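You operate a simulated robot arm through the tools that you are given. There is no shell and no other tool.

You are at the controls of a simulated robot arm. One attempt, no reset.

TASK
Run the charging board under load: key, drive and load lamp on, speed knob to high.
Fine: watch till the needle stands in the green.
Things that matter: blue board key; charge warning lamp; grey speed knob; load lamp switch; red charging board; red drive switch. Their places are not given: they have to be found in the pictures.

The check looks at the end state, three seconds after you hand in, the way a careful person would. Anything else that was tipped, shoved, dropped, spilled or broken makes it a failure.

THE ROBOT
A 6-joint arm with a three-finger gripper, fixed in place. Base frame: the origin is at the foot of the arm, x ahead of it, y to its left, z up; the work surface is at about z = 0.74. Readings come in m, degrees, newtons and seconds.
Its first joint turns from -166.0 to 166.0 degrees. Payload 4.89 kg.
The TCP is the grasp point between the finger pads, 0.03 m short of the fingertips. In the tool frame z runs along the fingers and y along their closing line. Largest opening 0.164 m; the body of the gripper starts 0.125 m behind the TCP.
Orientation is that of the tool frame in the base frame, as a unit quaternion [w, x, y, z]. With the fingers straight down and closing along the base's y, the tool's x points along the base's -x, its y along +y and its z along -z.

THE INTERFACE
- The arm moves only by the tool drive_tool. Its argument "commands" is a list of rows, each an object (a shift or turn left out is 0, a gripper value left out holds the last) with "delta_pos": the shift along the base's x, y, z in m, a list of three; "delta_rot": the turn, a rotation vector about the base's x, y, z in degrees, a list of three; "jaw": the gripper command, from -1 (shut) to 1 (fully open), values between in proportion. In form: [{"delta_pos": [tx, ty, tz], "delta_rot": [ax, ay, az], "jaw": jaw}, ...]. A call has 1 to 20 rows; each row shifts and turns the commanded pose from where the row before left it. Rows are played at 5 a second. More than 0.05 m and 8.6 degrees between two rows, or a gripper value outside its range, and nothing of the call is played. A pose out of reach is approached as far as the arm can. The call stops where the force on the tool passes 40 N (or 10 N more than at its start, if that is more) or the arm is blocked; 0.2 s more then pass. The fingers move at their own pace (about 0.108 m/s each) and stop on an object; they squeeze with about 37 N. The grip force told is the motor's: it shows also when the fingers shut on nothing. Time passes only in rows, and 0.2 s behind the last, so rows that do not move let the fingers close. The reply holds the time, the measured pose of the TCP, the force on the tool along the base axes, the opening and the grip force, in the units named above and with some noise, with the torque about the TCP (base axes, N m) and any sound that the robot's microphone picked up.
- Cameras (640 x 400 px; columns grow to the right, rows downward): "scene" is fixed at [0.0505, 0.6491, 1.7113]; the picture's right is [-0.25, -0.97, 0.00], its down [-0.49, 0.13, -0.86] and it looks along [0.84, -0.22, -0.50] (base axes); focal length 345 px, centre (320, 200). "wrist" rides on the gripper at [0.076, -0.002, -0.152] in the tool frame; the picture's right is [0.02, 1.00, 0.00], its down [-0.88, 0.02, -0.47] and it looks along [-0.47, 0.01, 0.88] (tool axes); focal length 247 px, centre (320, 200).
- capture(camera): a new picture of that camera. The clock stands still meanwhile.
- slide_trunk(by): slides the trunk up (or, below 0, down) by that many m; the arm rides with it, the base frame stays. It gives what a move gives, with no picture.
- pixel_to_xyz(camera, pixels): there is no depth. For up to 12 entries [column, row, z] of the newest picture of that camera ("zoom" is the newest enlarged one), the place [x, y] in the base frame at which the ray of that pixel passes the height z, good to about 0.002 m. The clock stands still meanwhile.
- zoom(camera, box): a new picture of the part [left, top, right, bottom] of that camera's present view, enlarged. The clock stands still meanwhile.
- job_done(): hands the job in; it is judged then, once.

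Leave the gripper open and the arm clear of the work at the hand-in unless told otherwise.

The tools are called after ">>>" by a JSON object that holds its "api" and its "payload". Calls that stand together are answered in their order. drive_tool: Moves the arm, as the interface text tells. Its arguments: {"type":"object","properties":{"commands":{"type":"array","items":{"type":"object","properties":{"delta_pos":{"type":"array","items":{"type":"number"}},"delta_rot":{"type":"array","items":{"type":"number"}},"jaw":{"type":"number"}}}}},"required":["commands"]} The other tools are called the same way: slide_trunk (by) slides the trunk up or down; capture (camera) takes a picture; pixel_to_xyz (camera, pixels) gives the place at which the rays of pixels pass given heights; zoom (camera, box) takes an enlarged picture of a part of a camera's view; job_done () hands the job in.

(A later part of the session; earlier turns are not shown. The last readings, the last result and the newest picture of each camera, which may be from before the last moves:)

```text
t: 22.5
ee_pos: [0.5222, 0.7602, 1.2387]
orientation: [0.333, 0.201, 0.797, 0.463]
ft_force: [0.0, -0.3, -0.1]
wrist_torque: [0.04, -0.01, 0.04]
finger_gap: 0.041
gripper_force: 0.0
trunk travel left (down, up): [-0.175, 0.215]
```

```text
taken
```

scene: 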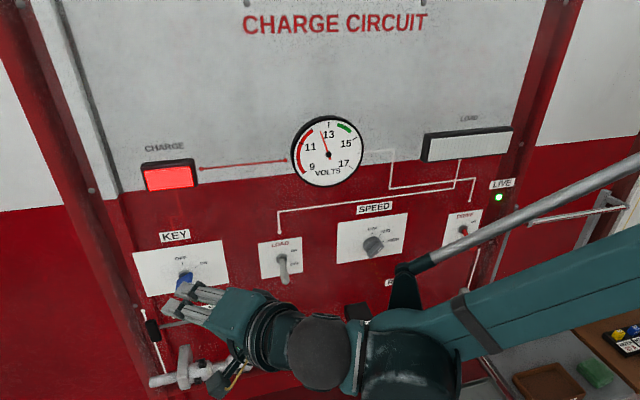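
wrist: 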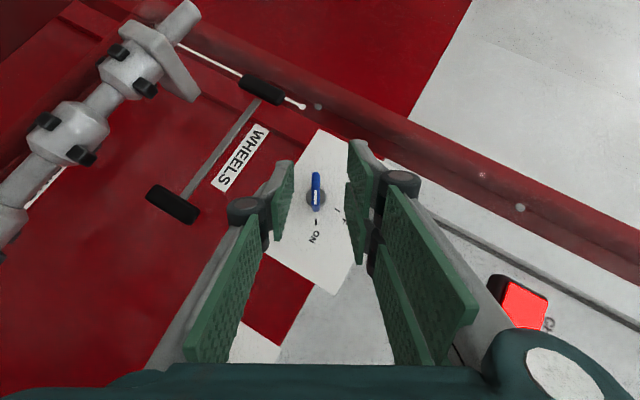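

The key stands at ON and the LIVE lamp is green. Next is the drive switch. At the pulled-back distance I'll roll the tool back to the plain 45° pitch.

>>> {"api": "drive_tool", "payload": {"commands": [{"delta_pos": [-0.01, 0, 0.01], "delta_rot": [-5, 0, 0]}, {"delta_pos": [-0.01, 0, 0.01], "delta_rot": [-5, 0, 0]}, {"delta_pos": [-0.01, -0.01, 0.01], "delta_rot": [-5, 0, 0]}, {"delta_pos": [0, -0.02, 0.01], "delta_rot": [-5, 0, 0]}, {"delta_pos": [0, -0.02, 0.01], "delta_rot": [-5, 0, 0]}, {"delta_pos": [0, -0.02, 0.005], "delta_rot": [-5, 0, 0]}, {"delta_pos": [0, -0.02, 0.005], "delta_rot": [-5, 0, 0]}, {"delta_pos": [0, -0.02, 0], "delta_rot": [-5, 0, 0]}, {"delta_pos": [0, -0.02, 0], "delta_rot": [-5, 0, 0]}, {"delta_pos": [0, -0.02, 0], "delta_rot": [-5, 0, 0]}, {"delta_pos": [0, -0.02, 0], "delta_rot": [-5, 0, 0]}, {"delta_pos": [0, -0.02, 0], "delta_rot": [-5, 0, 0]}, {}]}}

>>> {"api": "capture", "payload": {"camera": "scene"}}

```text
t: 25.3
ee_pos: [0.4801, 0.5752, 1.2978]
orientation: [0.382, 0.005, 0.924, 0.004]
ft_force: [-0.4, 0.3, 0.4]
wrist_torque: [0.0, 0.0, 0.0]
finger_gap: 0.0411
gripper_force: 0.0
trunk travel left (down, up): [-0.175, 0.215]
```

```text
taken
```

scene: 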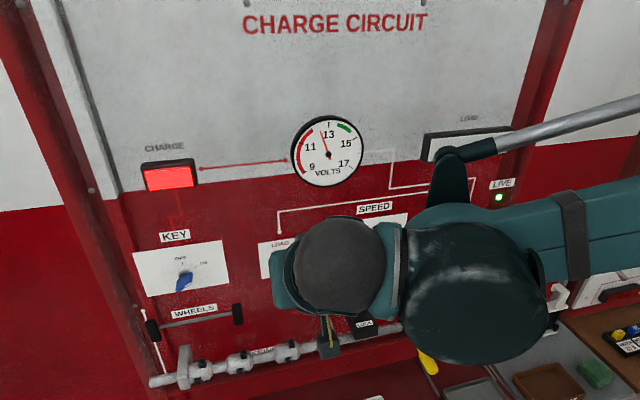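

The tool is back at the plain 45° pitch at y = 0.575. I'll travel right toward the drive switch in modest steps and check midway.

>>> {"api": "drive_tool", "payload": {"commands": [{"delta_pos": [0, -0.03, 0]}, {"delta_pos": [0, -0.03, 0]}, {"delta_pos": [0, -0.03, 0]}, {"delta_pos": [0, -0.03, 0]}, {"delta_pos": [0, -0.03, 0]}, {"delta_pos": [0, -0.03, 0]}, {"delta_pos": [0, -0.03, 0]}, {"delta_pos": [0, -0.03, 0]}, {}]}}

>>> {"api": "capture", "payload": {"camera": "scene"}}

>>> {"api": "capture", "payload": {"camera": "wrist"}}

```text
t: 27.3
ee_pos: [0.4811, 0.3366, 1.2979]
orientation: [0.382, 0.005, 0.924, 0.005]
ft_force: [-0.4, -0.1, -0.9]
wrist_torque: [0.05, -0.02, 0.02]
finger_gap: 0.0409
gripper_force: 0.0
trunk travel left (down, up): [-0.175, 0.215]
```

```text
taken
```

scene: 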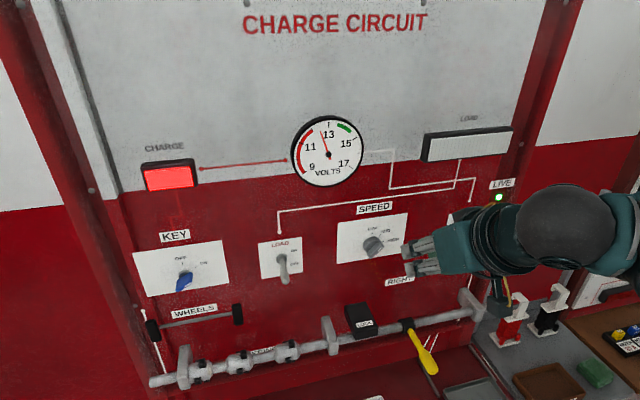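

```text
taken
```

wrist: 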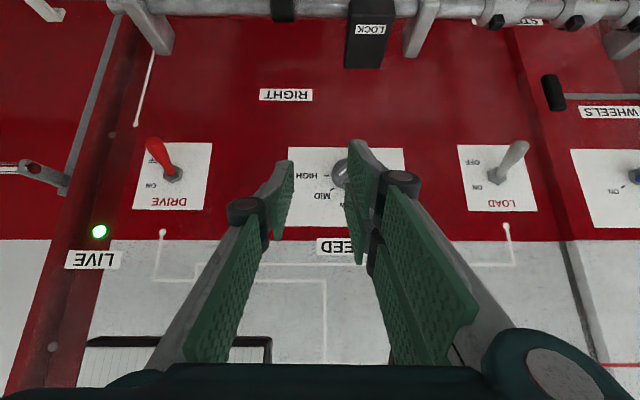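

All clear. The drive switch shows at (170,165) in the wrist view. I'll continue right to line up with it.

>>> {"api": "drive_tool", "payload": {"commands": [{"delta_pos": [0, -0.025, 0]}, {"delta_pos": [0, -0.025, 0]}, {"delta_pos": [0, -0.025, 0]}, {"delta_pos": [0, -0.025, 0]}, {"delta_pos": [0, -0.025, 0]}, {"delta_pos": [0, -0.025, 0]}, {"delta_pos": [0, -0.025, 0]}, {"delta_pos": [0, -0.025, 0]}, {}]}}

>>> {"api": "capture", "payload": {"camera": "scene"}}

>>> {"api": "capture", "payload": {"camera": "wrist"}}

```text
t: 29.3
ee_pos: [0.482, 0.137, 1.3004]
orientation: [0.383, 0.005, 0.924, 0.004]
ft_force: [0.2, 0.9, -0.4]
wrist_torque: [-0.01, -0.02, -0.03]
finger_gap: 0.041
gripper_force: 0.0
trunk travel left (down, up): [-0.175, 0.215]
```

```text
taken
```

scene: 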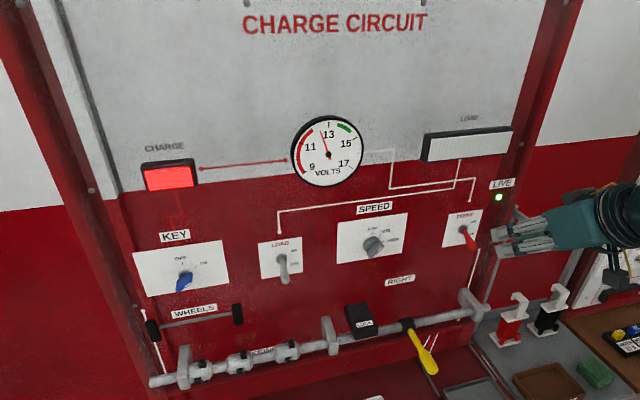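

```text
taken
```

wrist: 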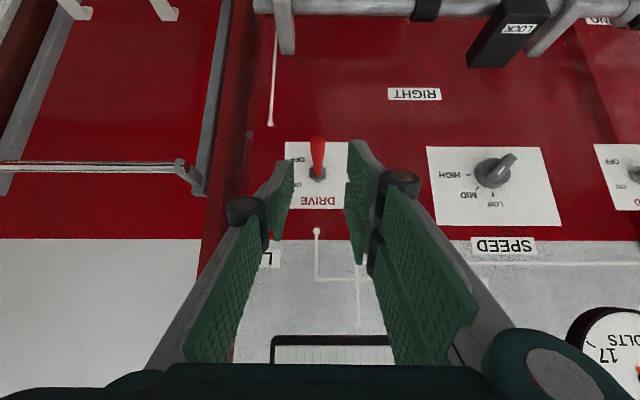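

The drive lever is centred at (317,170) between the fingers. I'll zoom for its exact place.

>>> {"api": "zoom", "payload": {"camera": "wrist", "box": [272, 125, 368, 185]}}

>>> {"api": "pixel_to_xyz", "payload": {"camera": "wrist", "pixels": [[317, 174, 1.2], [317, 174, 1.24], [317, 138, 1.18], [317, 138, 1.22], [317, 150, 1.18], [317, 150, 1.22], [285, 142, 1.18], [348, 142, 1.18]]}}

>>> {"api": "zoom", "payload": {"camera": "scene", "box": [430, 195, 526, 255]}}

```text
6.67 times, centred on (320, 155) of wrist
```

zoom: 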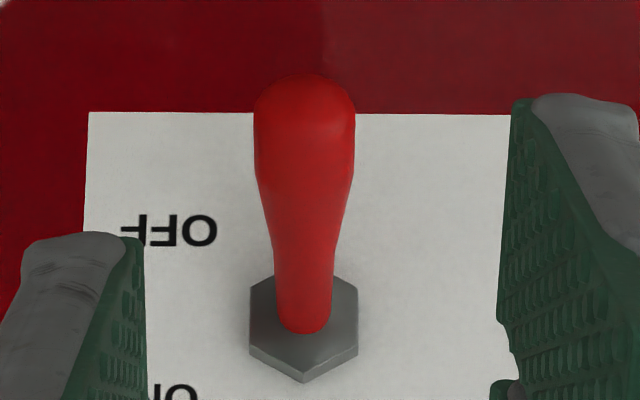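

```text
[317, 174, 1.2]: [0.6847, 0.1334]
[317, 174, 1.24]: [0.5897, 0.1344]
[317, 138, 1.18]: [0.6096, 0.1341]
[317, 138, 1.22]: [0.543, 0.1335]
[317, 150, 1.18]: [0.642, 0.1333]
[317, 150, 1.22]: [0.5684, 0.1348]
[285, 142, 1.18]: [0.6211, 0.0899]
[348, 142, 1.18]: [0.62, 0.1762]
```

```text
6.67 times, centred on (478, 225) of scene
```

zoom: 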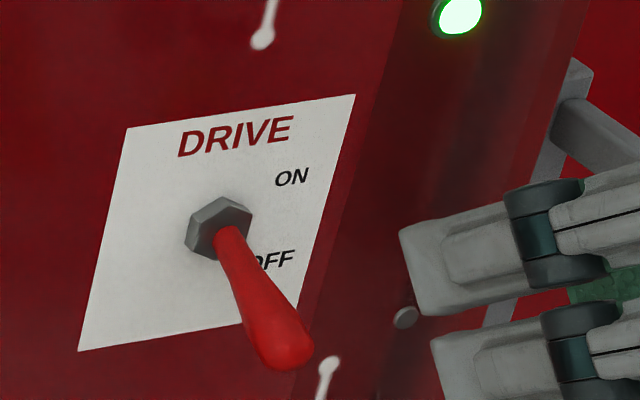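

The drive lever is at y ≈ 0.134, pivoting at about (0.63, 1.223) with its tip near (0.59, 1.194). I'll bring the open fingers around the lever along the tool direction.

>>> {"api": "drive_tool", "payload": {"commands": [{"delta_pos": [0.016, -0.0005, -0.0145]}, {"delta_pos": [0.016, -0.0005, -0.0145]}, {"delta_pos": [0.016, -0.0005, -0.0145]}, {"delta_pos": [0.016, -0.0005, -0.0145]}, {"delta_pos": [0.016, -0.0005, -0.0145]}, {}]}}

>>> {"api": "capture", "payload": {"camera": "scene"}}

>>> {"api": "capture", "payload": {"camera": "wrist"}}

```text
t: 30.7
ee_pos: [0.5613, 0.1335, 1.2242]
orientation: [0.382, 0.005, 0.924, 0.004]
ft_force: [-0.5, -0.4, -0.2]
wrist_torque: [0.0, 0.01, 0.02]
finger_gap: 0.0407
gripper_force: 0.1
trunk travel left (down, up): [-0.175, 0.215]
```

```text
taken
```

scene: 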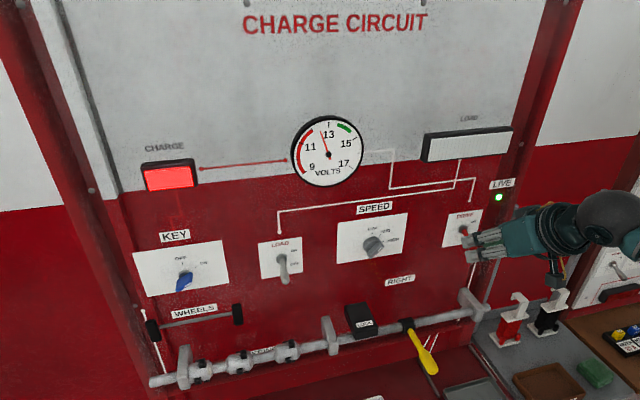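

```text
taken
```

wrist: 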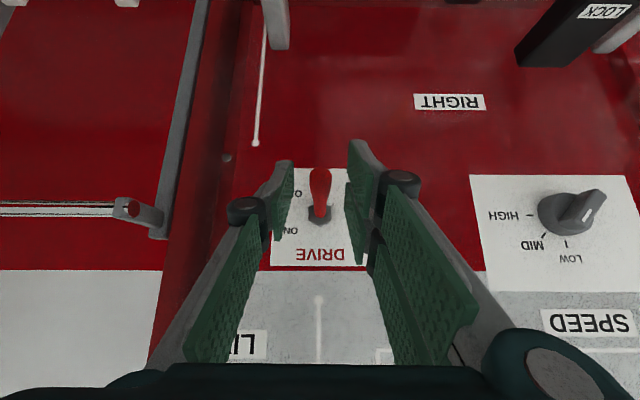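

The lever is centred between the fingers, tip at about (320,169). I'll check the tip depth again.

>>> {"api": "zoom", "payload": {"camera": "wrist", "box": [272, 150, 368, 210]}}

>>> {"api": "pixel_to_xyz", "payload": {"camera": "wrist", "pixels": [[320, 168, 1.18], [320, 168, 1.22], [320, 175, 1.18], [320, 175, 1.22], [320, 205, 1.2], [320, 205, 1.24]]}}

```text
6.67 times, centred on (320, 180) of wrist
```

zoom: 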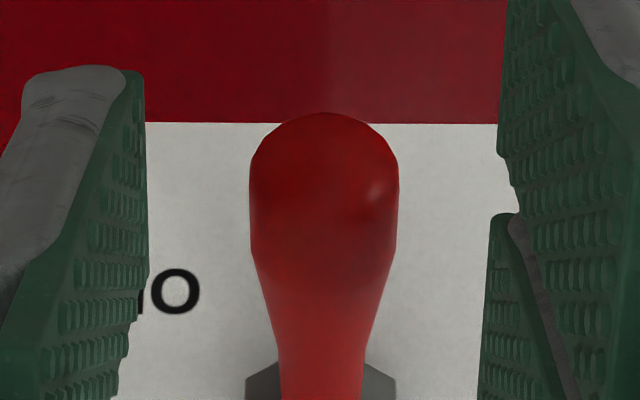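

```text
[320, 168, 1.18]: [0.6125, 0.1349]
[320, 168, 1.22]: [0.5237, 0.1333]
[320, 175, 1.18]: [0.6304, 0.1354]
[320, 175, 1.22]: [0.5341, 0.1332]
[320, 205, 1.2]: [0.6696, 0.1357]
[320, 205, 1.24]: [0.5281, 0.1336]
```

The tip bulb is centred near (0.595, 1.197). I'll move the last 26 mm forward and 18 mm down, then close on it.

>>> {"api": "drive_tool", "payload": {"commands": [{"delta_pos": [0.009, 0.0005, -0.006]}, {"delta_pos": [0.009, 0, -0.006]}, {"delta_pos": [0.008, 0, -0.0057]}, {}]}}

>>> {"api": "capture", "payload": {"camera": "wrist"}}

```text
t: 31.7
ee_pos: [0.5884, 0.1349, 1.2056]
orientation: [0.382, 0.006, 0.924, 0.005]
ft_force: [-0.7, 0.7, 0.3]
wrist_torque: [0.0, 0.04, 0.02]
finger_gap: 0.041
gripper_force: 0.1
trunk travel left (down, up): [-0.175, 0.215]
```

```text
taken
```

wrist: 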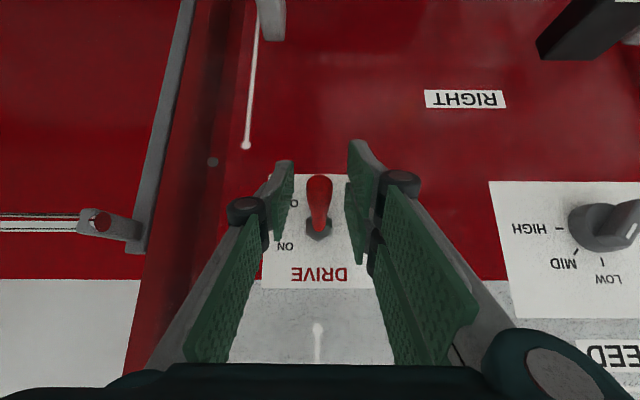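

The bulb at (318,188) sits at the pad centre. I'll close on it.

>>> {"api": "drive_tool", "payload": {"commands": [{"jaw": -1}, {"jaw": -1}, {"jaw": -1}]}}

```text
t: 32.5
ee_pos: [0.588, 0.1367, 1.2047]
orientation: [0.382, 0.005, 0.924, 0.005]
ft_force: [0.0, -3.0, -1.2]
wrist_torque: [0.0, 0.07, -0.03]
finger_gap: 0.0171
gripper_force: 44.5
trunk travel left (down, up): [-0.175, 0.215]
```

The lever is gripped at 17 mm. I'll lift it along an arc about its pivot, the first half to level.

>>> {"api": "drive_tool", "payload": {"commands": [{"delta_pos": [-0.0035, 0, 0.0058]}, {"delta_pos": [-0.0026, 0, 0.0062]}, {"delta_pos": [-0.0016, 0, 0.0066]}, {"delta_pos": [-0.0005, 0, 0.0067]}, {"delta_pos": [0.0005, 0, 0.0067]}]}}

>>> {"api": "capture", "payload": {"camera": "wrist"}}

```text
t: 33.7
ee_pos: [0.5793, 0.1342, 1.24]
orientation: [0.381, 0.005, 0.925, 0.004]
ft_force: [3.4, -11.2, -29.3]
wrist_torque: [-0.09, 1.52, -0.08]
finger_gap: 0.0175
gripper_force: 45.3
trunk travel left (down, up): [-0.175, 0.215]
```

```text
taken
```

wrist: 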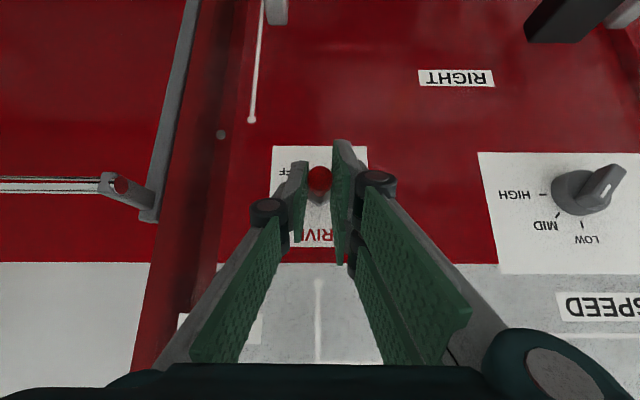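

The lever is about level, with -29 N along z. I'll carry on over the second half in small steps.

>>> {"api": "drive_tool", "payload": {"commands": [{"delta_pos": [0.001, 0, 0.004]}, {"delta_pos": [0.0015, 0, 0.004]}, {"delta_pos": [0.002, 0, 0.004]}]}}

>>> {"api": "capture", "payload": {"camera": "wrist"}}

>>> {"api": "capture", "payload": {"camera": "scene"}}

```text
t: 34.5
ee_pos: [0.5826, 0.1354, 1.2515]
orientation: [0.381, 0.005, 0.924, 0.006]
ft_force: [-19.8, -14.4, -24.1]
wrist_torque: [-0.29, 1.93, -0.3]
finger_gap: 0.018
gripper_force: 44.9
trunk travel left (down, up): [-0.175, 0.215]
```

```text
taken
```

wrist: 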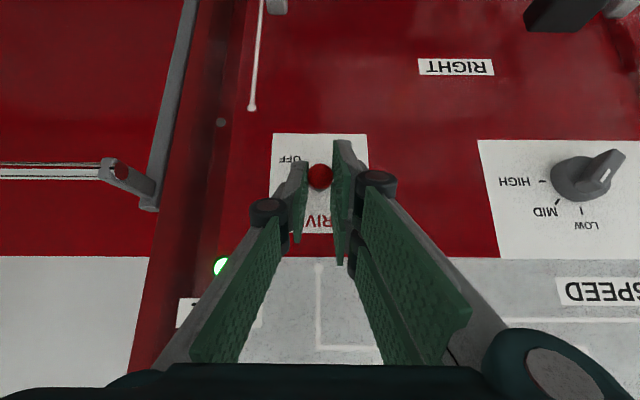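

```text
taken
```

scene: 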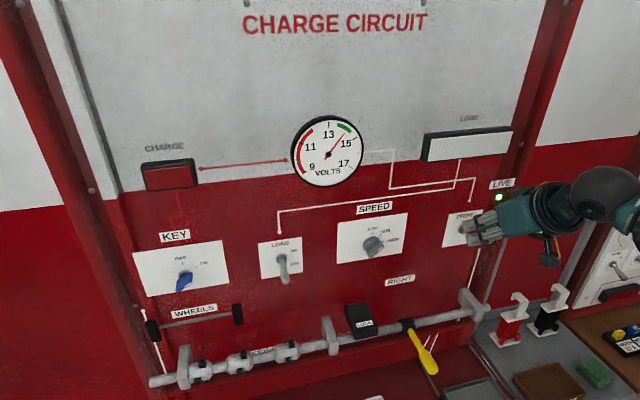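

The needle rose to about 14.7 and the charge lamp went out, so the drive has switched on. I'll lift slightly more so the lever goes right over, then check.

>>> {"api": "drive_tool", "payload": {"commands": [{"delta_pos": [-0.002, 0, 0.004]}, {"delta_pos": [0.0, 0, 0.004]}]}}

>>> {"api": "zoom", "payload": {"camera": "wrist", "box": [256, 130, 384, 210]}}

>>> {"api": "zoom", "payload": {"camera": "scene", "box": [430, 195, 526, 255]}}

```text
t: 35.0
ee_pos: [0.5842, 0.1351, 1.2558]
orientation: [0.382, 0.006, 0.924, 0.004]
ft_force: [24.1, -3.4, -27.1]
wrist_torque: [-0.04, -0.34, -0.14]
finger_gap: 0.0179
gripper_force: 45.2
trunk travel left (down, up): [-0.175, 0.215]
stopped in row 2: the force on the tool passed its limit at 48 N (the readings are from after the stop); the commanded pose is now the measured one
```

```text
5.00 times, centred on (320, 170) of wrist
```

zoom: 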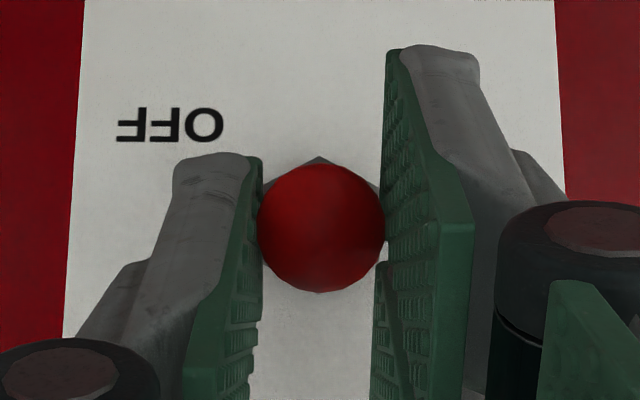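

```text
6.67 times, centred on (478, 225) of scene
```

zoom: 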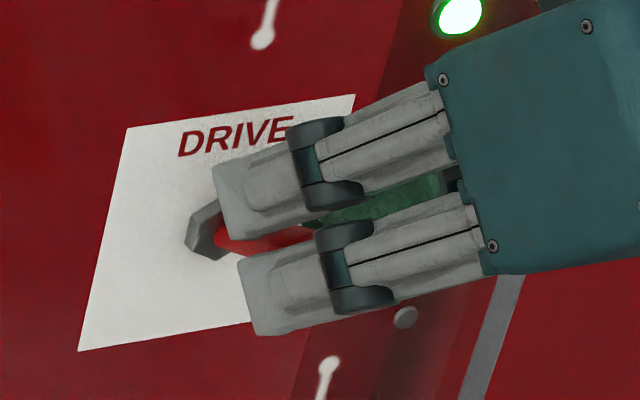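

The lever points up past level toward the camera, by about 20–25°. I'll open the fingers to let it settle and look.

>>> {"api": "drive_tool", "payload": {"commands": [{"jaw": -0.5}, {"jaw": -0.5}, {}]}}

>>> {"api": "zoom", "payload": {"camera": "wrist", "box": [256, 130, 384, 210]}}

>>> {"api": "capture", "payload": {"camera": "scene"}}

```text
t: 35.8
ee_pos: [0.5819, 0.1349, 1.2564]
orientation: [0.383, 0.005, 0.924, 0.004]
ft_force: [0.2, 0.5, -0.1]
wrist_torque: [0.02, -0.03, -0.02]
finger_gap: 0.041
gripper_force: 0.2
trunk travel left (down, up): [-0.175, 0.215]
```

```text
5.00 times, centred on (320, 170) of wrist
```

zoom: 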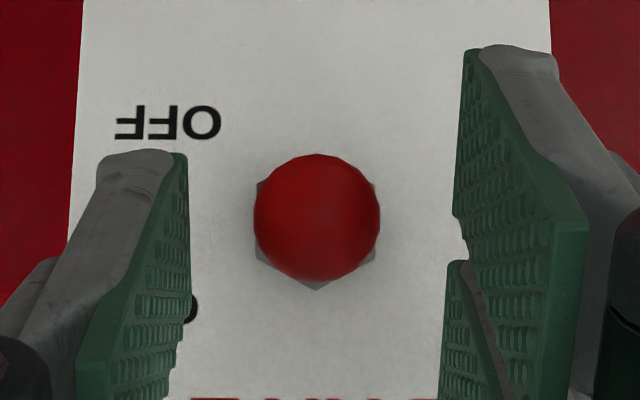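

```text
taken
```

scene: 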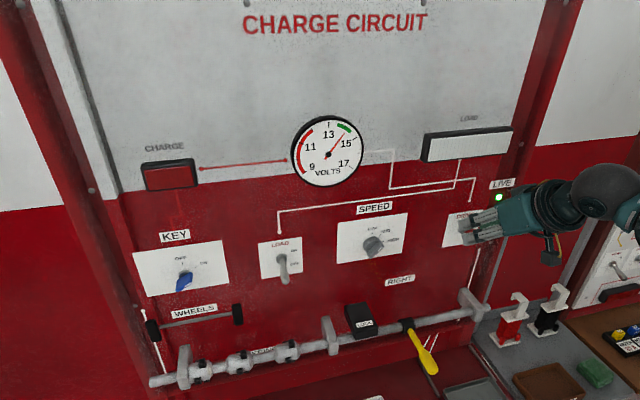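

The lever stays up after release and the needle holds near 14.7. I'll withdraw the open fingers back along the tool direction, then check the switch.

>>> {"api": "drive_tool", "payload": {"commands": [{"delta_pos": [-0.02, 0, 0.01]}, {"delta_pos": [-0.02, 0, 0.01]}, {"delta_pos": [-0.02, 0, 0.01]}, {"delta_pos": [-0.02, 0, 0.01]}, {"delta_pos": [-0.02, 0, 0.005]}, {"delta_pos": [0, 0.03, 0]}, {"delta_pos": [0, 0.03, 0]}, {"delta_pos": [0, 0.03, 0]}, {}]}}

>>> {"api": "capture", "payload": {"camera": "scene"}}

>>> {"api": "zoom", "payload": {"camera": "scene", "box": [430, 195, 526, 255]}}

>>> {"api": "capture", "payload": {"camera": "wrist"}}

```text
t: 37.8
ee_pos: [0.4836, 0.2282, 1.3011]
orientation: [0.383, 0.005, 0.924, 0.004]
ft_force: [1.4, 0.8, -0.1]
wrist_torque: [-0.02, 0.02, -0.05]
finger_gap: 0.0411
gripper_force: 0.0
trunk travel left (down, up): [-0.175, 0.215]
```

```text
taken
```

scene: 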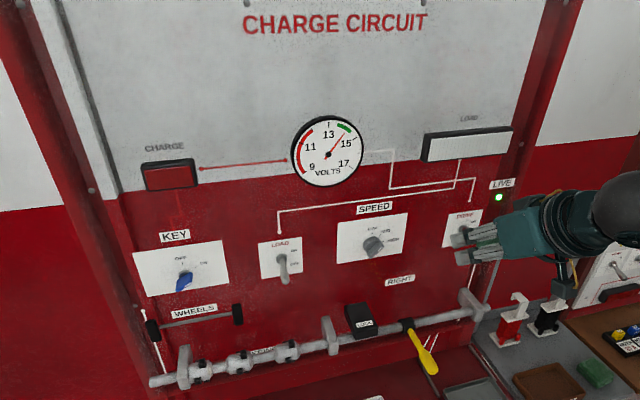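

```text
6.67 times, centred on (478, 225) of scene
```

zoom: 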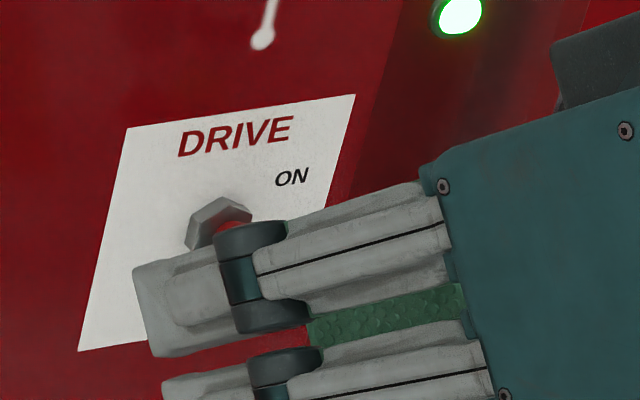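

```text
taken
```

wrist: 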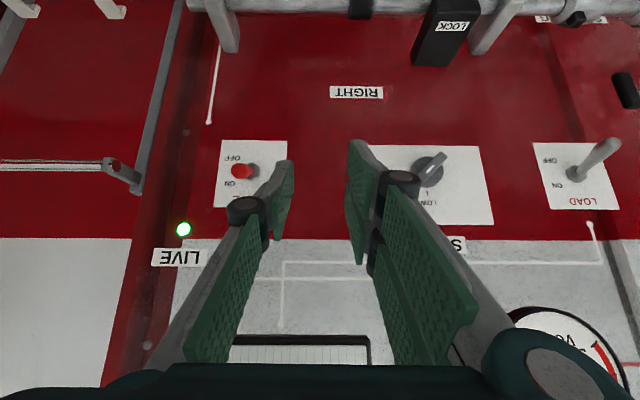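

The drive lever now points up at ON. Next is the speed knob. I'll line up in front of it, at y ≈ 0.378, to measure it.

>>> {"api": "drive_tool", "payload": {"commands": [{"delta_pos": [0, 0.03, 0]}, {"delta_pos": [0, 0.03, 0]}, {"delta_pos": [0, 0.03, 0]}, {"delta_pos": [0, 0.03, 0]}, {"delta_pos": [0, 0.03, 0]}, {}]}}

>>> {"api": "capture", "payload": {"camera": "wrist"}}

>>> {"api": "zoom", "payload": {"camera": "wrist", "box": [256, 120, 384, 200]}}

>>> {"api": "zoom", "payload": {"camera": "scene", "box": [430, 195, 526, 255]}}

```text
t: 39.2
ee_pos: [0.4825, 0.3767, 1.3015]
orientation: [0.383, 0.006, 0.924, 0.003]
ft_force: [0.6, -0.5, -0.2]
wrist_torque: [-0.02, 0.01, -0.03]
finger_gap: 0.041
gripper_force: 0.1
trunk travel left (down, up): [-0.175, 0.215]
```

```text
taken
```

wrist: 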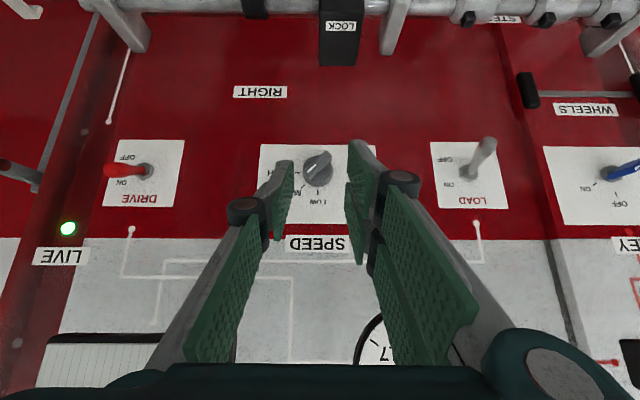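

```text
5.00 times, centred on (320, 160) of wrist
```

zoom: 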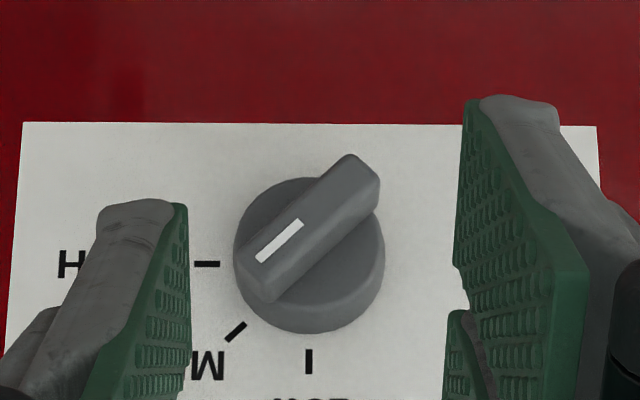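

```text
6.67 times, centred on (478, 225) of scene
```

zoom: 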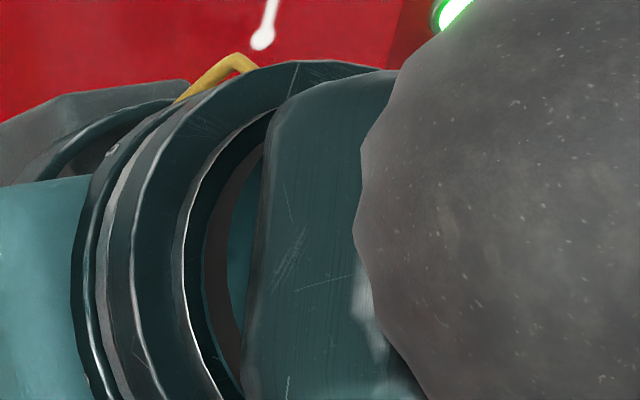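

The knob skirt is centred near (318,172) with its bar at MID, about 45°. I'll get its coordinates.

>>> {"api": "pixel_to_xyz", "payload": {"camera": "wrist", "pixels": [[317.6, 172.8, 1.2], [317.6, 172.8, 1.24], [308, 174, 1.2], [308, 174, 1.24], [327, 153, 1.2], [327, 153, 1.24], [318, 164, 1.2], [318, 164, 1.24], [286, 166, 1.22], [353, 166, 1.22]]}}

```text
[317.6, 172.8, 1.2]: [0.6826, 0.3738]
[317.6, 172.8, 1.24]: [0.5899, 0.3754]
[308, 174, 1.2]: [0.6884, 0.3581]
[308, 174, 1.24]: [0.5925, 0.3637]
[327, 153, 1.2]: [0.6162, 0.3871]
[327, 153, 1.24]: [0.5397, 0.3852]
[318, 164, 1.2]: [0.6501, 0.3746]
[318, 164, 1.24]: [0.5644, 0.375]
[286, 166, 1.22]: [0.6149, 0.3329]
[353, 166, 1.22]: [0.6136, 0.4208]
```

The knob axis is at y ≈ 0.375, z ≈ 1.220, with the bar's outer face at x ≈ 0.603. I'll roll the tool +45° about x to match the bar while moving to a stand-off along the new approach line.

>>> {"api": "drive_tool", "payload": {"commands": [{"delta_pos": [0.002, -0.0062, -0.003], "delta_rot": [5, 0, 0]}, {"delta_pos": [0.002, -0.0062, -0.003], "delta_rot": [5, 0, 0]}, {"delta_pos": [0.002, -0.0062, -0.003], "delta_rot": [5, 0, 0]}, {"delta_pos": [0.002, -0.0062, -0.003], "delta_rot": [5, 0, 0]}, {"delta_pos": [0.002, -0.0062, -0.003], "delta_rot": [5, 0, 0]}, {"delta_pos": [0.002, -0.0062, -0.003], "delta_rot": [5, 0, 0]}, {"delta_pos": [0.002, -0.0062, -0.003], "delta_rot": [5, 0, 0]}, {"delta_pos": [0.002, -0.0062, -0.003], "delta_rot": [5, 0, 0]}, {"delta_pos": [0.002, -0.0062, -0.003], "delta_rot": [5, 0, 0]}, {}, {}]}}

>>> {"api": "capture", "payload": {"camera": "wrist"}}

>>> {"api": "capture", "payload": {"camera": "scene"}}

```text
t: 41.6
ee_pos: [0.5006, 0.3176, 1.2733]
orientation: [0.352, 0.152, 0.852, 0.358]
ft_force: [0.2, 0.3, -0.1]
wrist_torque: [0.0, -0.01, 0.03]
finger_gap: 0.0411
gripper_force: 0.1
trunk travel left (down, up): [-0.175, 0.215]
```

```text
taken
```

wrist: 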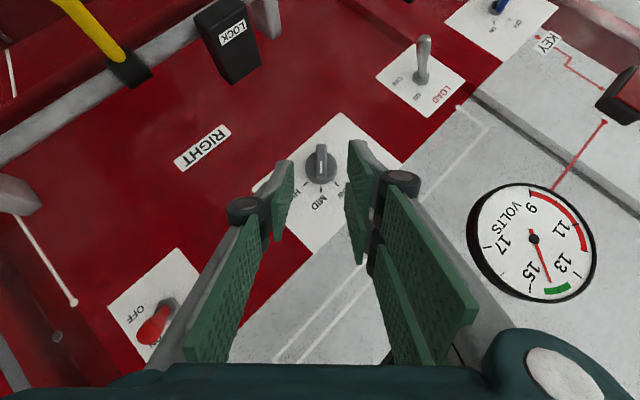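

```text
taken
```

scene: 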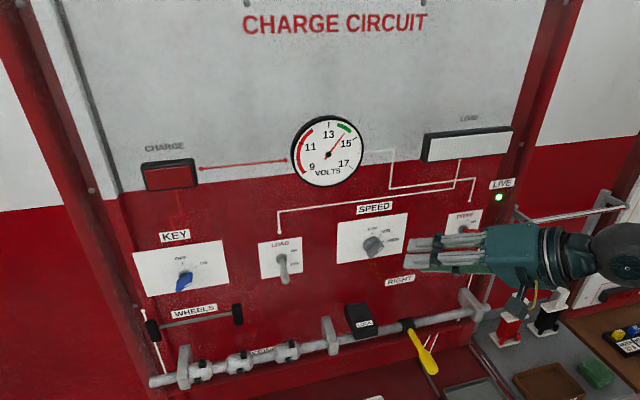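

The knob bar now stands upright between the fingers at (321,163). I'll zoom to check the alignment before moving in.

>>> {"api": "zoom", "payload": {"camera": "wrist", "box": [256, 125, 384, 205]}}

>>> {"api": "pixel_to_xyz", "payload": {"camera": "wrist", "pixels": [[321, 160, 1.21], [321, 160, 1.23], [321, 168, 1.21], [321, 168, 1.23], [321, 145, 1.2], [321, 145, 1.22]]}}

```text
5.00 times, centred on (320, 165) of wrist
```

zoom: 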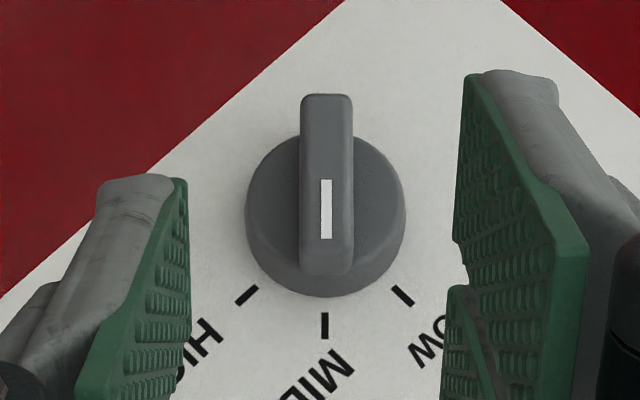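

```text
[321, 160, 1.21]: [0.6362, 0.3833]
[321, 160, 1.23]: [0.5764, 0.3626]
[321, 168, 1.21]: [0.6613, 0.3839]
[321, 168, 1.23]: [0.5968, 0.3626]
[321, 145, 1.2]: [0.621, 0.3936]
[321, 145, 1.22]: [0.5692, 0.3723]
```

The bar is aligned with the fingers. I'll move in part way, keeping the bar centred.

>>> {"api": "drive_tool", "payload": {"commands": [{"delta_pos": [0.014, 0.0075, -0.0071]}, {"delta_pos": [0.014, 0.0075, -0.0071]}, {"delta_pos": [0.014, 0.0075, -0.0071]}, {"delta_pos": [0.014, 0.0075, -0.0071]}, {}, {}]}}

>>> {"api": "zoom", "payload": {"camera": "wrist", "box": [240, 120, 400, 220]}}

>>> {"api": "pixel_to_xyz", "payload": {"camera": "wrist", "pixels": [[320, 170, 1.21], [320, 170, 1.23], [320, 180, 1.21], [320, 180, 1.23], [320, 190, 1.21], [320, 190, 1.23]]}}

```text
t: 43.0
ee_pos: [0.5572, 0.3497, 1.2458]
orientation: [0.351, 0.151, 0.852, 0.358]
ft_force: [0.6, -0.2, 0.1]
wrist_torque: [0.01, 0.02, -0.03]
finger_gap: 0.0408
gripper_force: 0.1
trunk travel left (down, up): [-0.175, 0.215]
```

```text
4.00 times, centred on (320, 170) of wrist
```

zoom: 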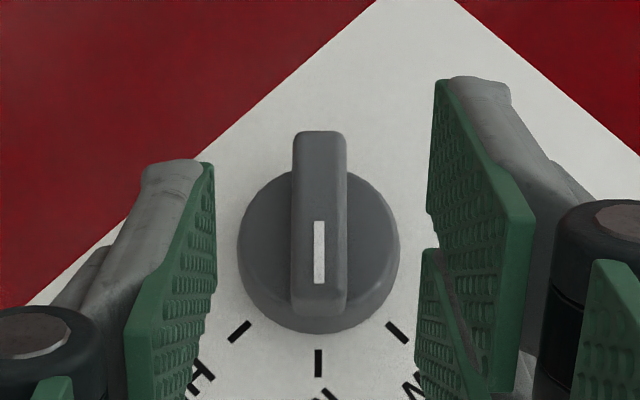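

```text
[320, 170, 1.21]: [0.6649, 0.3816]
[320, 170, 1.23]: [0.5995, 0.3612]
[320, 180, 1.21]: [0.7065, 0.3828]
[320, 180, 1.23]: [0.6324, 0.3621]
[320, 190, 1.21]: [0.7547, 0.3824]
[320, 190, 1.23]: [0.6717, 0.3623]
```

That height lookup used the older captured picture, so I redid the sum by hand. It gives the bar centre at (0.605, 0.374, 1.221), which matches. I'll go to TCP (0.587, 0.366, 1.229), fingers open.

>>> {"api": "drive_tool", "payload": {"commands": [{"delta_pos": [0.01, 0.0055, -0.0056]}, {"delta_pos": [0.01, 0.0055, -0.0056]}, {"delta_pos": [0.009, 0.0053, -0.0056]}, {}, {}]}}

>>> {"api": "capture", "payload": {"camera": "wrist"}}

>>> {"api": "zoom", "payload": {"camera": "wrist", "box": [240, 130, 400, 230]}}

```text
t: 44.2
ee_pos: [0.5856, 0.3654, 1.228]
orientation: [0.352, 0.151, 0.852, 0.358]
ft_force: [0.3, 0.3, -0.2]
wrist_torque: [0.0, -0.01, 0.0]
finger_gap: 0.0409
gripper_force: 0.1
trunk travel left (down, up): [-0.175, 0.215]
```

```text
taken
```

wrist: 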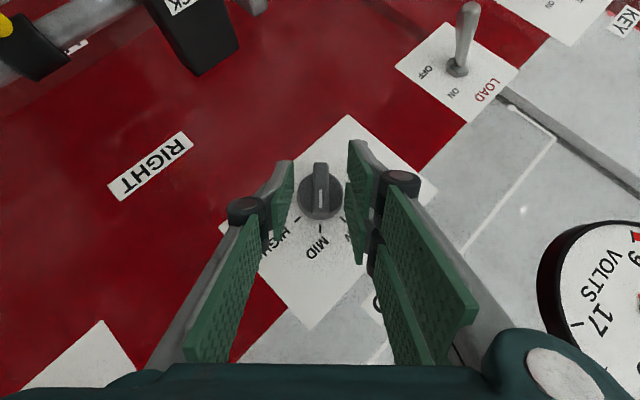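

```text
4.00 times, centred on (320, 180) of wrist
```

zoom: 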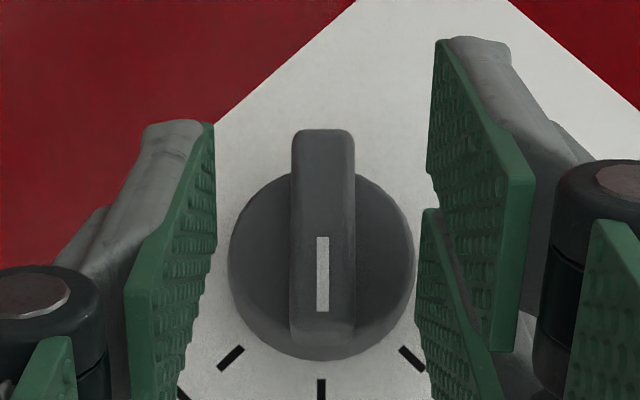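

The bar sits centred between the pads. I'll close on it and read the forces.

>>> {"api": "drive_tool", "payload": {"commands": [{"jaw": -1}, {"jaw": -1}, {"jaw": -1}]}}

>>> {"api": "zoom", "payload": {"camera": "wrist", "box": [240, 130, 400, 230]}}

```text
t: 44.8
ee_pos: [0.5839, 0.3647, 1.2319]
orientation: [0.353, 0.15, 0.851, 0.359]
ft_force: [-19.9, -2.9, 22.4]
wrist_torque: [0.12, -1.6, 0.32]
finger_gap: 0.0168
gripper_force: 45.6
trunk travel left (down, up): [-0.175, 0.215]
stopped in row 2: the force on the tool passed its limit at 41 N (the readings are from after the stop); the commanded pose is now the measured one
```

```text
4.00 times, centred on (320, 180) of wrist
```

zoom: 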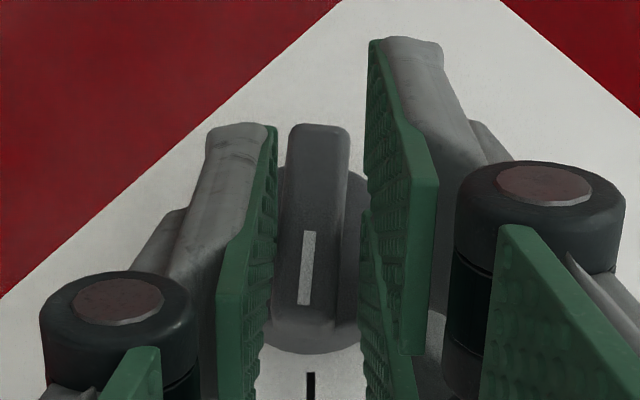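

Closing pressed the fingertips on the knob skirt, -20 N along x, so the skirt stands a bit farther out than I judged. I'll loosen and back off about 4 mm, then try again.

>>> {"api": "drive_tool", "payload": {"commands": [{"jaw": -0.65}, {"jaw": -0.65}, {"delta_pos": [-0.002, 0, -0.001]}, {"delta_pos": [-0.002, 0, -0.001]}, {}, {}]}}

>>> {"api": "capture", "payload": {"camera": "wrist"}}

>>> {"api": "zoom", "payload": {"camera": "wrist", "box": [240, 130, 400, 230]}}

```text
t: 46.2
ee_pos: [0.5826, 0.3655, 1.2284]
orientation: [0.352, 0.152, 0.852, 0.357]
ft_force: [0.1, 1.2, -0.3]
wrist_torque: [0.0, 0.01, -0.03]
finger_gap: 0.0286
gripper_force: 0.0
trunk travel left (down, up): [-0.175, 0.215]
```

```text
taken
```

wrist: 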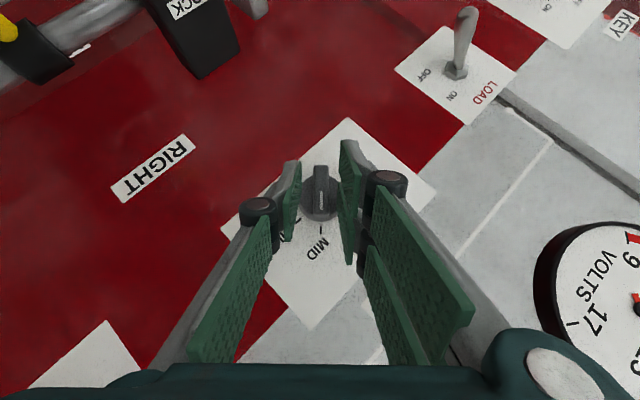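

```text
4.00 times, centred on (320, 180) of wrist
```

zoom: 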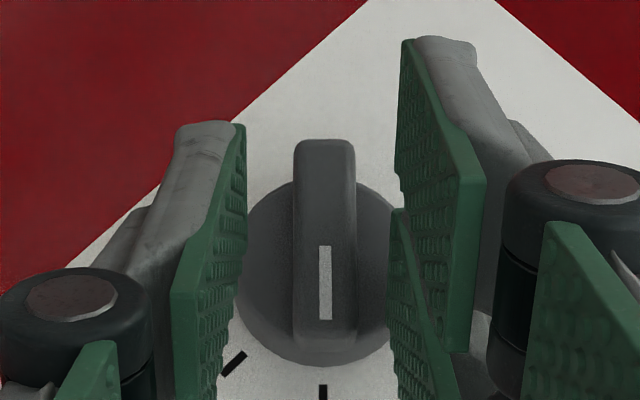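

The tool is free again and the mark still points at MID. I'll back off 2.5 mm more and close gently in stages.

>>> {"api": "drive_tool", "payload": {"commands": [{"delta_pos": [-0.0025, 0, 0]}, {"jaw": -0.75}, {"jaw": -0.75}, {"jaw": -0.8}, {"jaw": -0.8}, {}]}}

>>> {"api": "zoom", "payload": {"camera": "wrist", "box": [240, 130, 400, 230]}}

```text
t: 47.6
ee_pos: [0.5787, 0.3654, 1.2276]
orientation: [0.352, 0.151, 0.851, 0.358]
ft_force: [-0.2, 0.7, 1.7]
wrist_torque: [-0.01, -0.08, 0.01]
finger_gap: 0.0165
gripper_force: 0.6
trunk travel left (down, up): [-0.175, 0.215]
```

```text
4.00 times, centred on (320, 180) of wrist
```

zoom: 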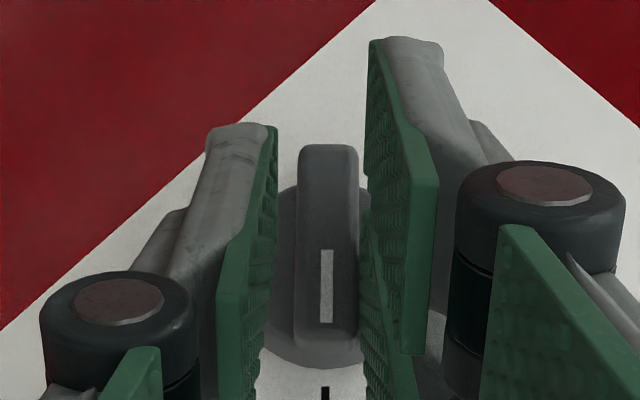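

No force now, but the bar is about 2 mm toward the right pad. I'll centre it, go 2 mm in and close fully to feel the bar's width.

>>> {"api": "drive_tool", "payload": {"commands": [{"delta_pos": [0.002, 0.0014, 0.0014]}, {}, {"jaw": -1}, {"jaw": -1}, {}]}}

>>> {"api": "zoom", "payload": {"camera": "wrist", "box": [240, 130, 400, 230]}}

```text
t: 48.8
ee_pos: [0.5817, 0.3664, 1.2275]
orientation: [0.352, 0.151, 0.851, 0.358]
ft_force: [-0.8, -11.0, -16.0]
wrist_torque: [-0.25, 0.04, -0.35]
finger_gap: 0.0129
gripper_force: 44.9
trunk travel left (down, up): [-0.175, 0.215]
```

```text
4.00 times, centred on (320, 180) of wrist
```

zoom: 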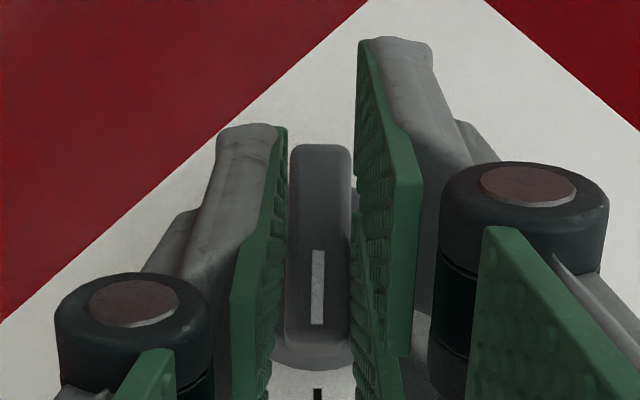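

The bar is 12.9 mm wide and held. I'll ease to a close cage of about 14.8 mm to avoid drag and turn the first 12° in slow rows.

>>> {"api": "drive_tool", "payload": {"commands": [{"delta_pos": [0, -0.0005, -0.0005], "jaw": -0.82}, {}, {"delta_pos": [0, -0.0003, -0.0003], "delta_rot": [2, 0, 0]}, {"delta_pos": [0, -0.0003, -0.0003], "delta_rot": [2, 0, 0]}, {"delta_pos": [0, -0.0003, -0.0003], "delta_rot": [2, 0, 0]}, {"delta_pos": [0, -0.0003, -0.0003], "delta_rot": [2, 0, 0]}, {"delta_pos": [0, -0.0002, -0.0003], "delta_rot": [2, 0, 0]}, {"delta_pos": [0, -0.0002, -0.0003], "delta_rot": [2, 0, 0]}, {}]}}

>>> {"api": "zoom", "payload": {"camera": "wrist", "box": [240, 130, 400, 230]}}

```text
t: 50.8
ee_pos: [0.5812, 0.3643, 1.2284]
orientation: [0.335, 0.188, 0.809, 0.445]
ft_force: [1.2, -0.3, -0.5]
wrist_torque: [0.01, -0.01, -0.03]
finger_gap: 0.0147
gripper_force: 0.0
trunk travel left (down, up): [-0.175, 0.215]
```

```text
4.00 times, centred on (320, 180) of wrist
```

zoom: 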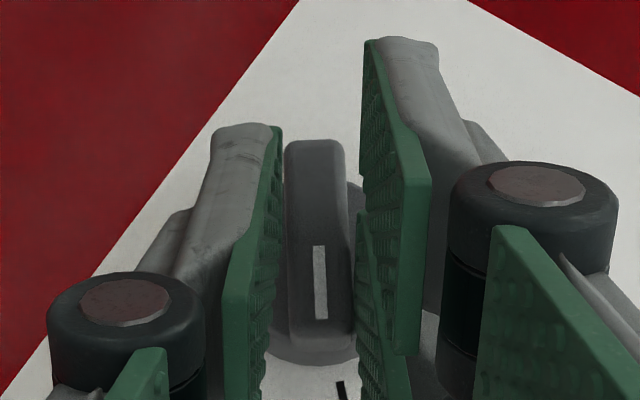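

The tool is at about 58° and the bar follows with a small lag and no force. I'll continue another 16°.

>>> {"api": "drive_tool", "payload": {"commands": [{"delta_pos": [0, -0.0002, -0.0005], "delta_rot": [2, 0, 0]}, {"delta_pos": [0, -0.0002, -0.0005], "delta_rot": [2, 0, 0]}, {"delta_pos": [0, -0.0002, -0.0004], "delta_rot": [2, 0, 0]}, {"delta_pos": [0, -0.0002, -0.0004], "delta_rot": [2, 0, 0]}, {"delta_pos": [0, -0.0001, -0.0004], "delta_rot": [2, 0, 0]}, {"delta_pos": [0, -0.0001, -0.0004], "delta_rot": [2, 0, 0]}, {"delta_pos": [0, -0.0001, -0.0004], "delta_rot": [2, 0, 0]}, {"delta_pos": [0, -0.0001, -0.0004], "delta_rot": [2, 0, 0]}, {}]}}

>>> {"api": "zoom", "payload": {"camera": "wrist", "box": [240, 130, 400, 230]}}

>>> {"api": "capture", "payload": {"camera": "scene"}}

```text
t: 52.8
ee_pos: [0.5818, 0.3629, 1.2235]
orientation: [0.305, 0.232, 0.739, 0.553]
ft_force: [0.1, 0.1, -0.4]
wrist_torque: [-0.01, 0.02, 0.0]
finger_gap: 0.0149
gripper_force: 0.1
trunk travel left (down, up): [-0.175, 0.215]
```

```text
4.00 times, centred on (320, 180) of wrist
```

zoom: 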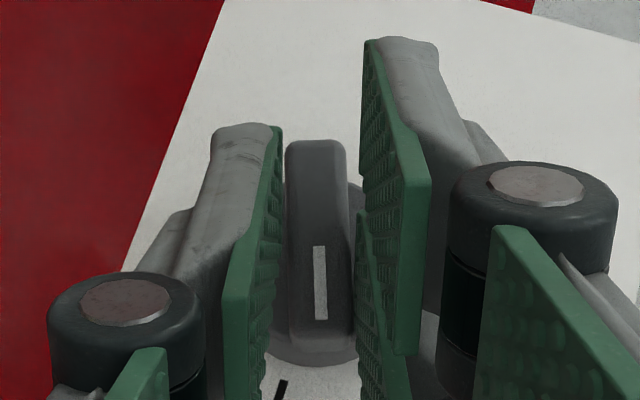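

```text
taken
```

scene: 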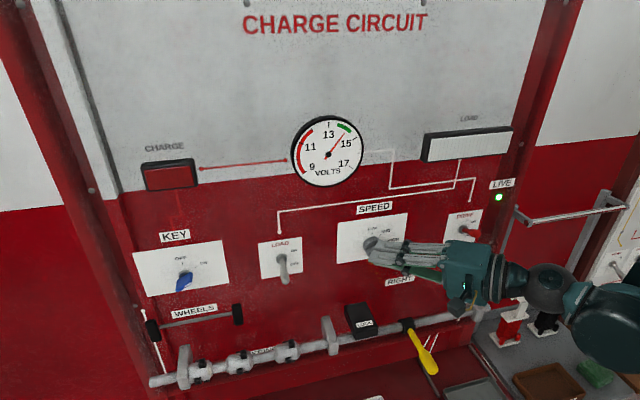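

The tool is at about 74°, following well with no force. I'll turn the last 16° to HIGH.

>>> {"api": "drive_tool", "payload": {"commands": [{"delta_pos": [0, -0.0001, -0.0004], "delta_rot": [2, 0, 0]}, {"delta_pos": [0, -0.0001, -0.0004], "delta_rot": [2, 0, 0]}, {"delta_pos": [0, -0.0001, -0.0004], "delta_rot": [2, 0, 0]}, {"delta_pos": [0, -0.0001, -0.0004], "delta_rot": [2, 0, 0]}, {"delta_pos": [0, 0, -0.0004], "delta_rot": [2, 0, 0]}, {"delta_pos": [0, 0, -0.0004], "delta_rot": [2, 0, 0]}, {"delta_pos": [0, 0, -0.0004], "delta_rot": [2, 0, 0]}, {"delta_pos": [0, 0, -0.0004], "delta_rot": [2, 0, 0]}, {}]}}

>>> {"api": "zoom", "payload": {"camera": "wrist", "box": [240, 130, 400, 230]}}

>>> {"api": "zoom", "payload": {"camera": "scene", "box": [280, 110, 440, 210]}}

```text
t: 54.8
ee_pos: [0.5815, 0.3634, 1.221]
orientation: [0.27, 0.271, 0.655, 0.651]
ft_force: [0.3, 0.1, 0.1]
wrist_torque: [-0.04, 0.02, 0.0]
finger_gap: 0.015
gripper_force: 0.0
trunk travel left (down, up): [-0.175, 0.215]
```

```text
4.00 times, centred on (320, 180) of wrist
```

zoom: 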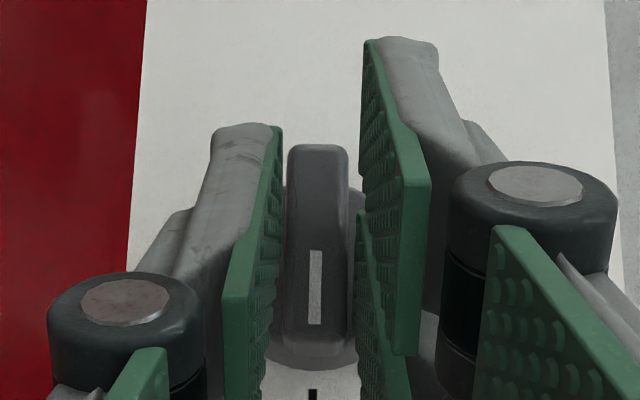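

```text
4.00 times, centred on (360, 160) of scene
```

zoom: 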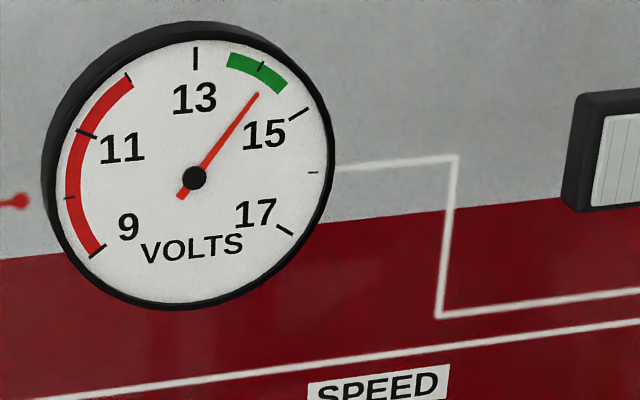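

The bar now lines up with the HIGH mark at (312,393) in the zoom. The needle is near 14.5. I'll open and withdraw.

>>> {"api": "drive_tool", "payload": {"commands": [{"jaw": -0.65}, {"jaw": -0.65}, {"delta_pos": [-0.015, 0, 0]}, {"delta_pos": [-0.02, 0, 0]}, {"delta_pos": [-0.02, -0.01, 0.01]}, {"delta_pos": [-0.02, -0.01, 0.01]}, {"delta_pos": [-0.02, -0.01, 0.01]}, {}]}}

>>> {"api": "capture", "payload": {"camera": "wrist"}}

>>> {"api": "zoom", "payload": {"camera": "wrist", "box": [256, 110, 384, 190]}}

>>> {"api": "capture", "payload": {"camera": "scene"}}

```text
t: 56.6
ee_pos: [0.4862, 0.3337, 1.2516]
orientation: [0.27, 0.272, 0.655, 0.651]
ft_force: [-1.8, -0.7, 0.1]
wrist_torque: [-0.03, -0.02, -0.03]
finger_gap: 0.0286
gripper_force: 0.1
trunk travel left (down, up): [-0.175, 0.215]
```

```text
taken
```

wrist: 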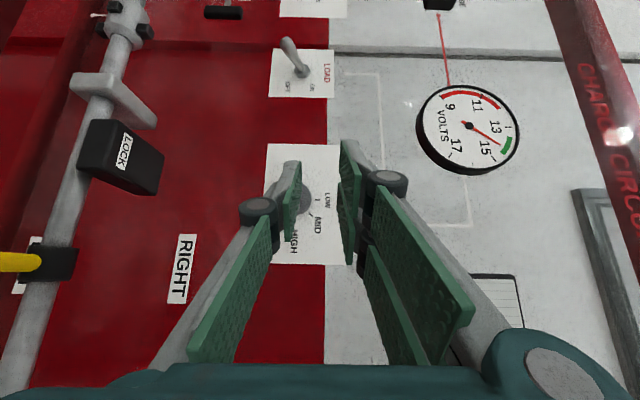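

```text
5.00 times, centred on (320, 150) of wrist
```

zoom: 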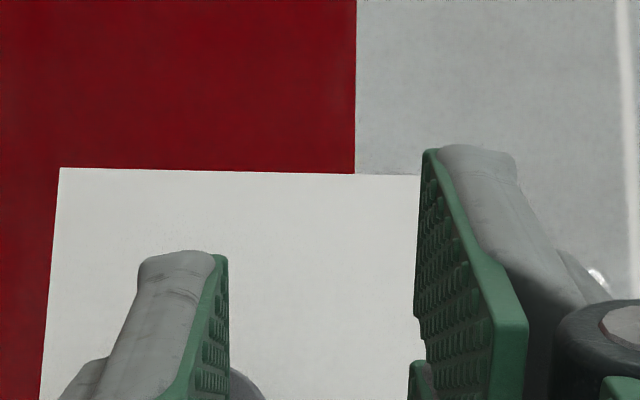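

```text
taken
```

scene: 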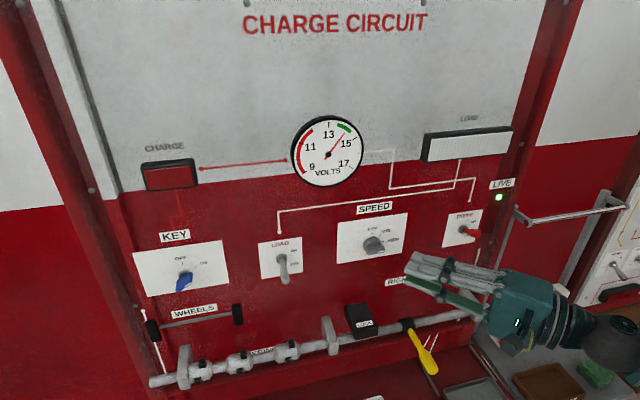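

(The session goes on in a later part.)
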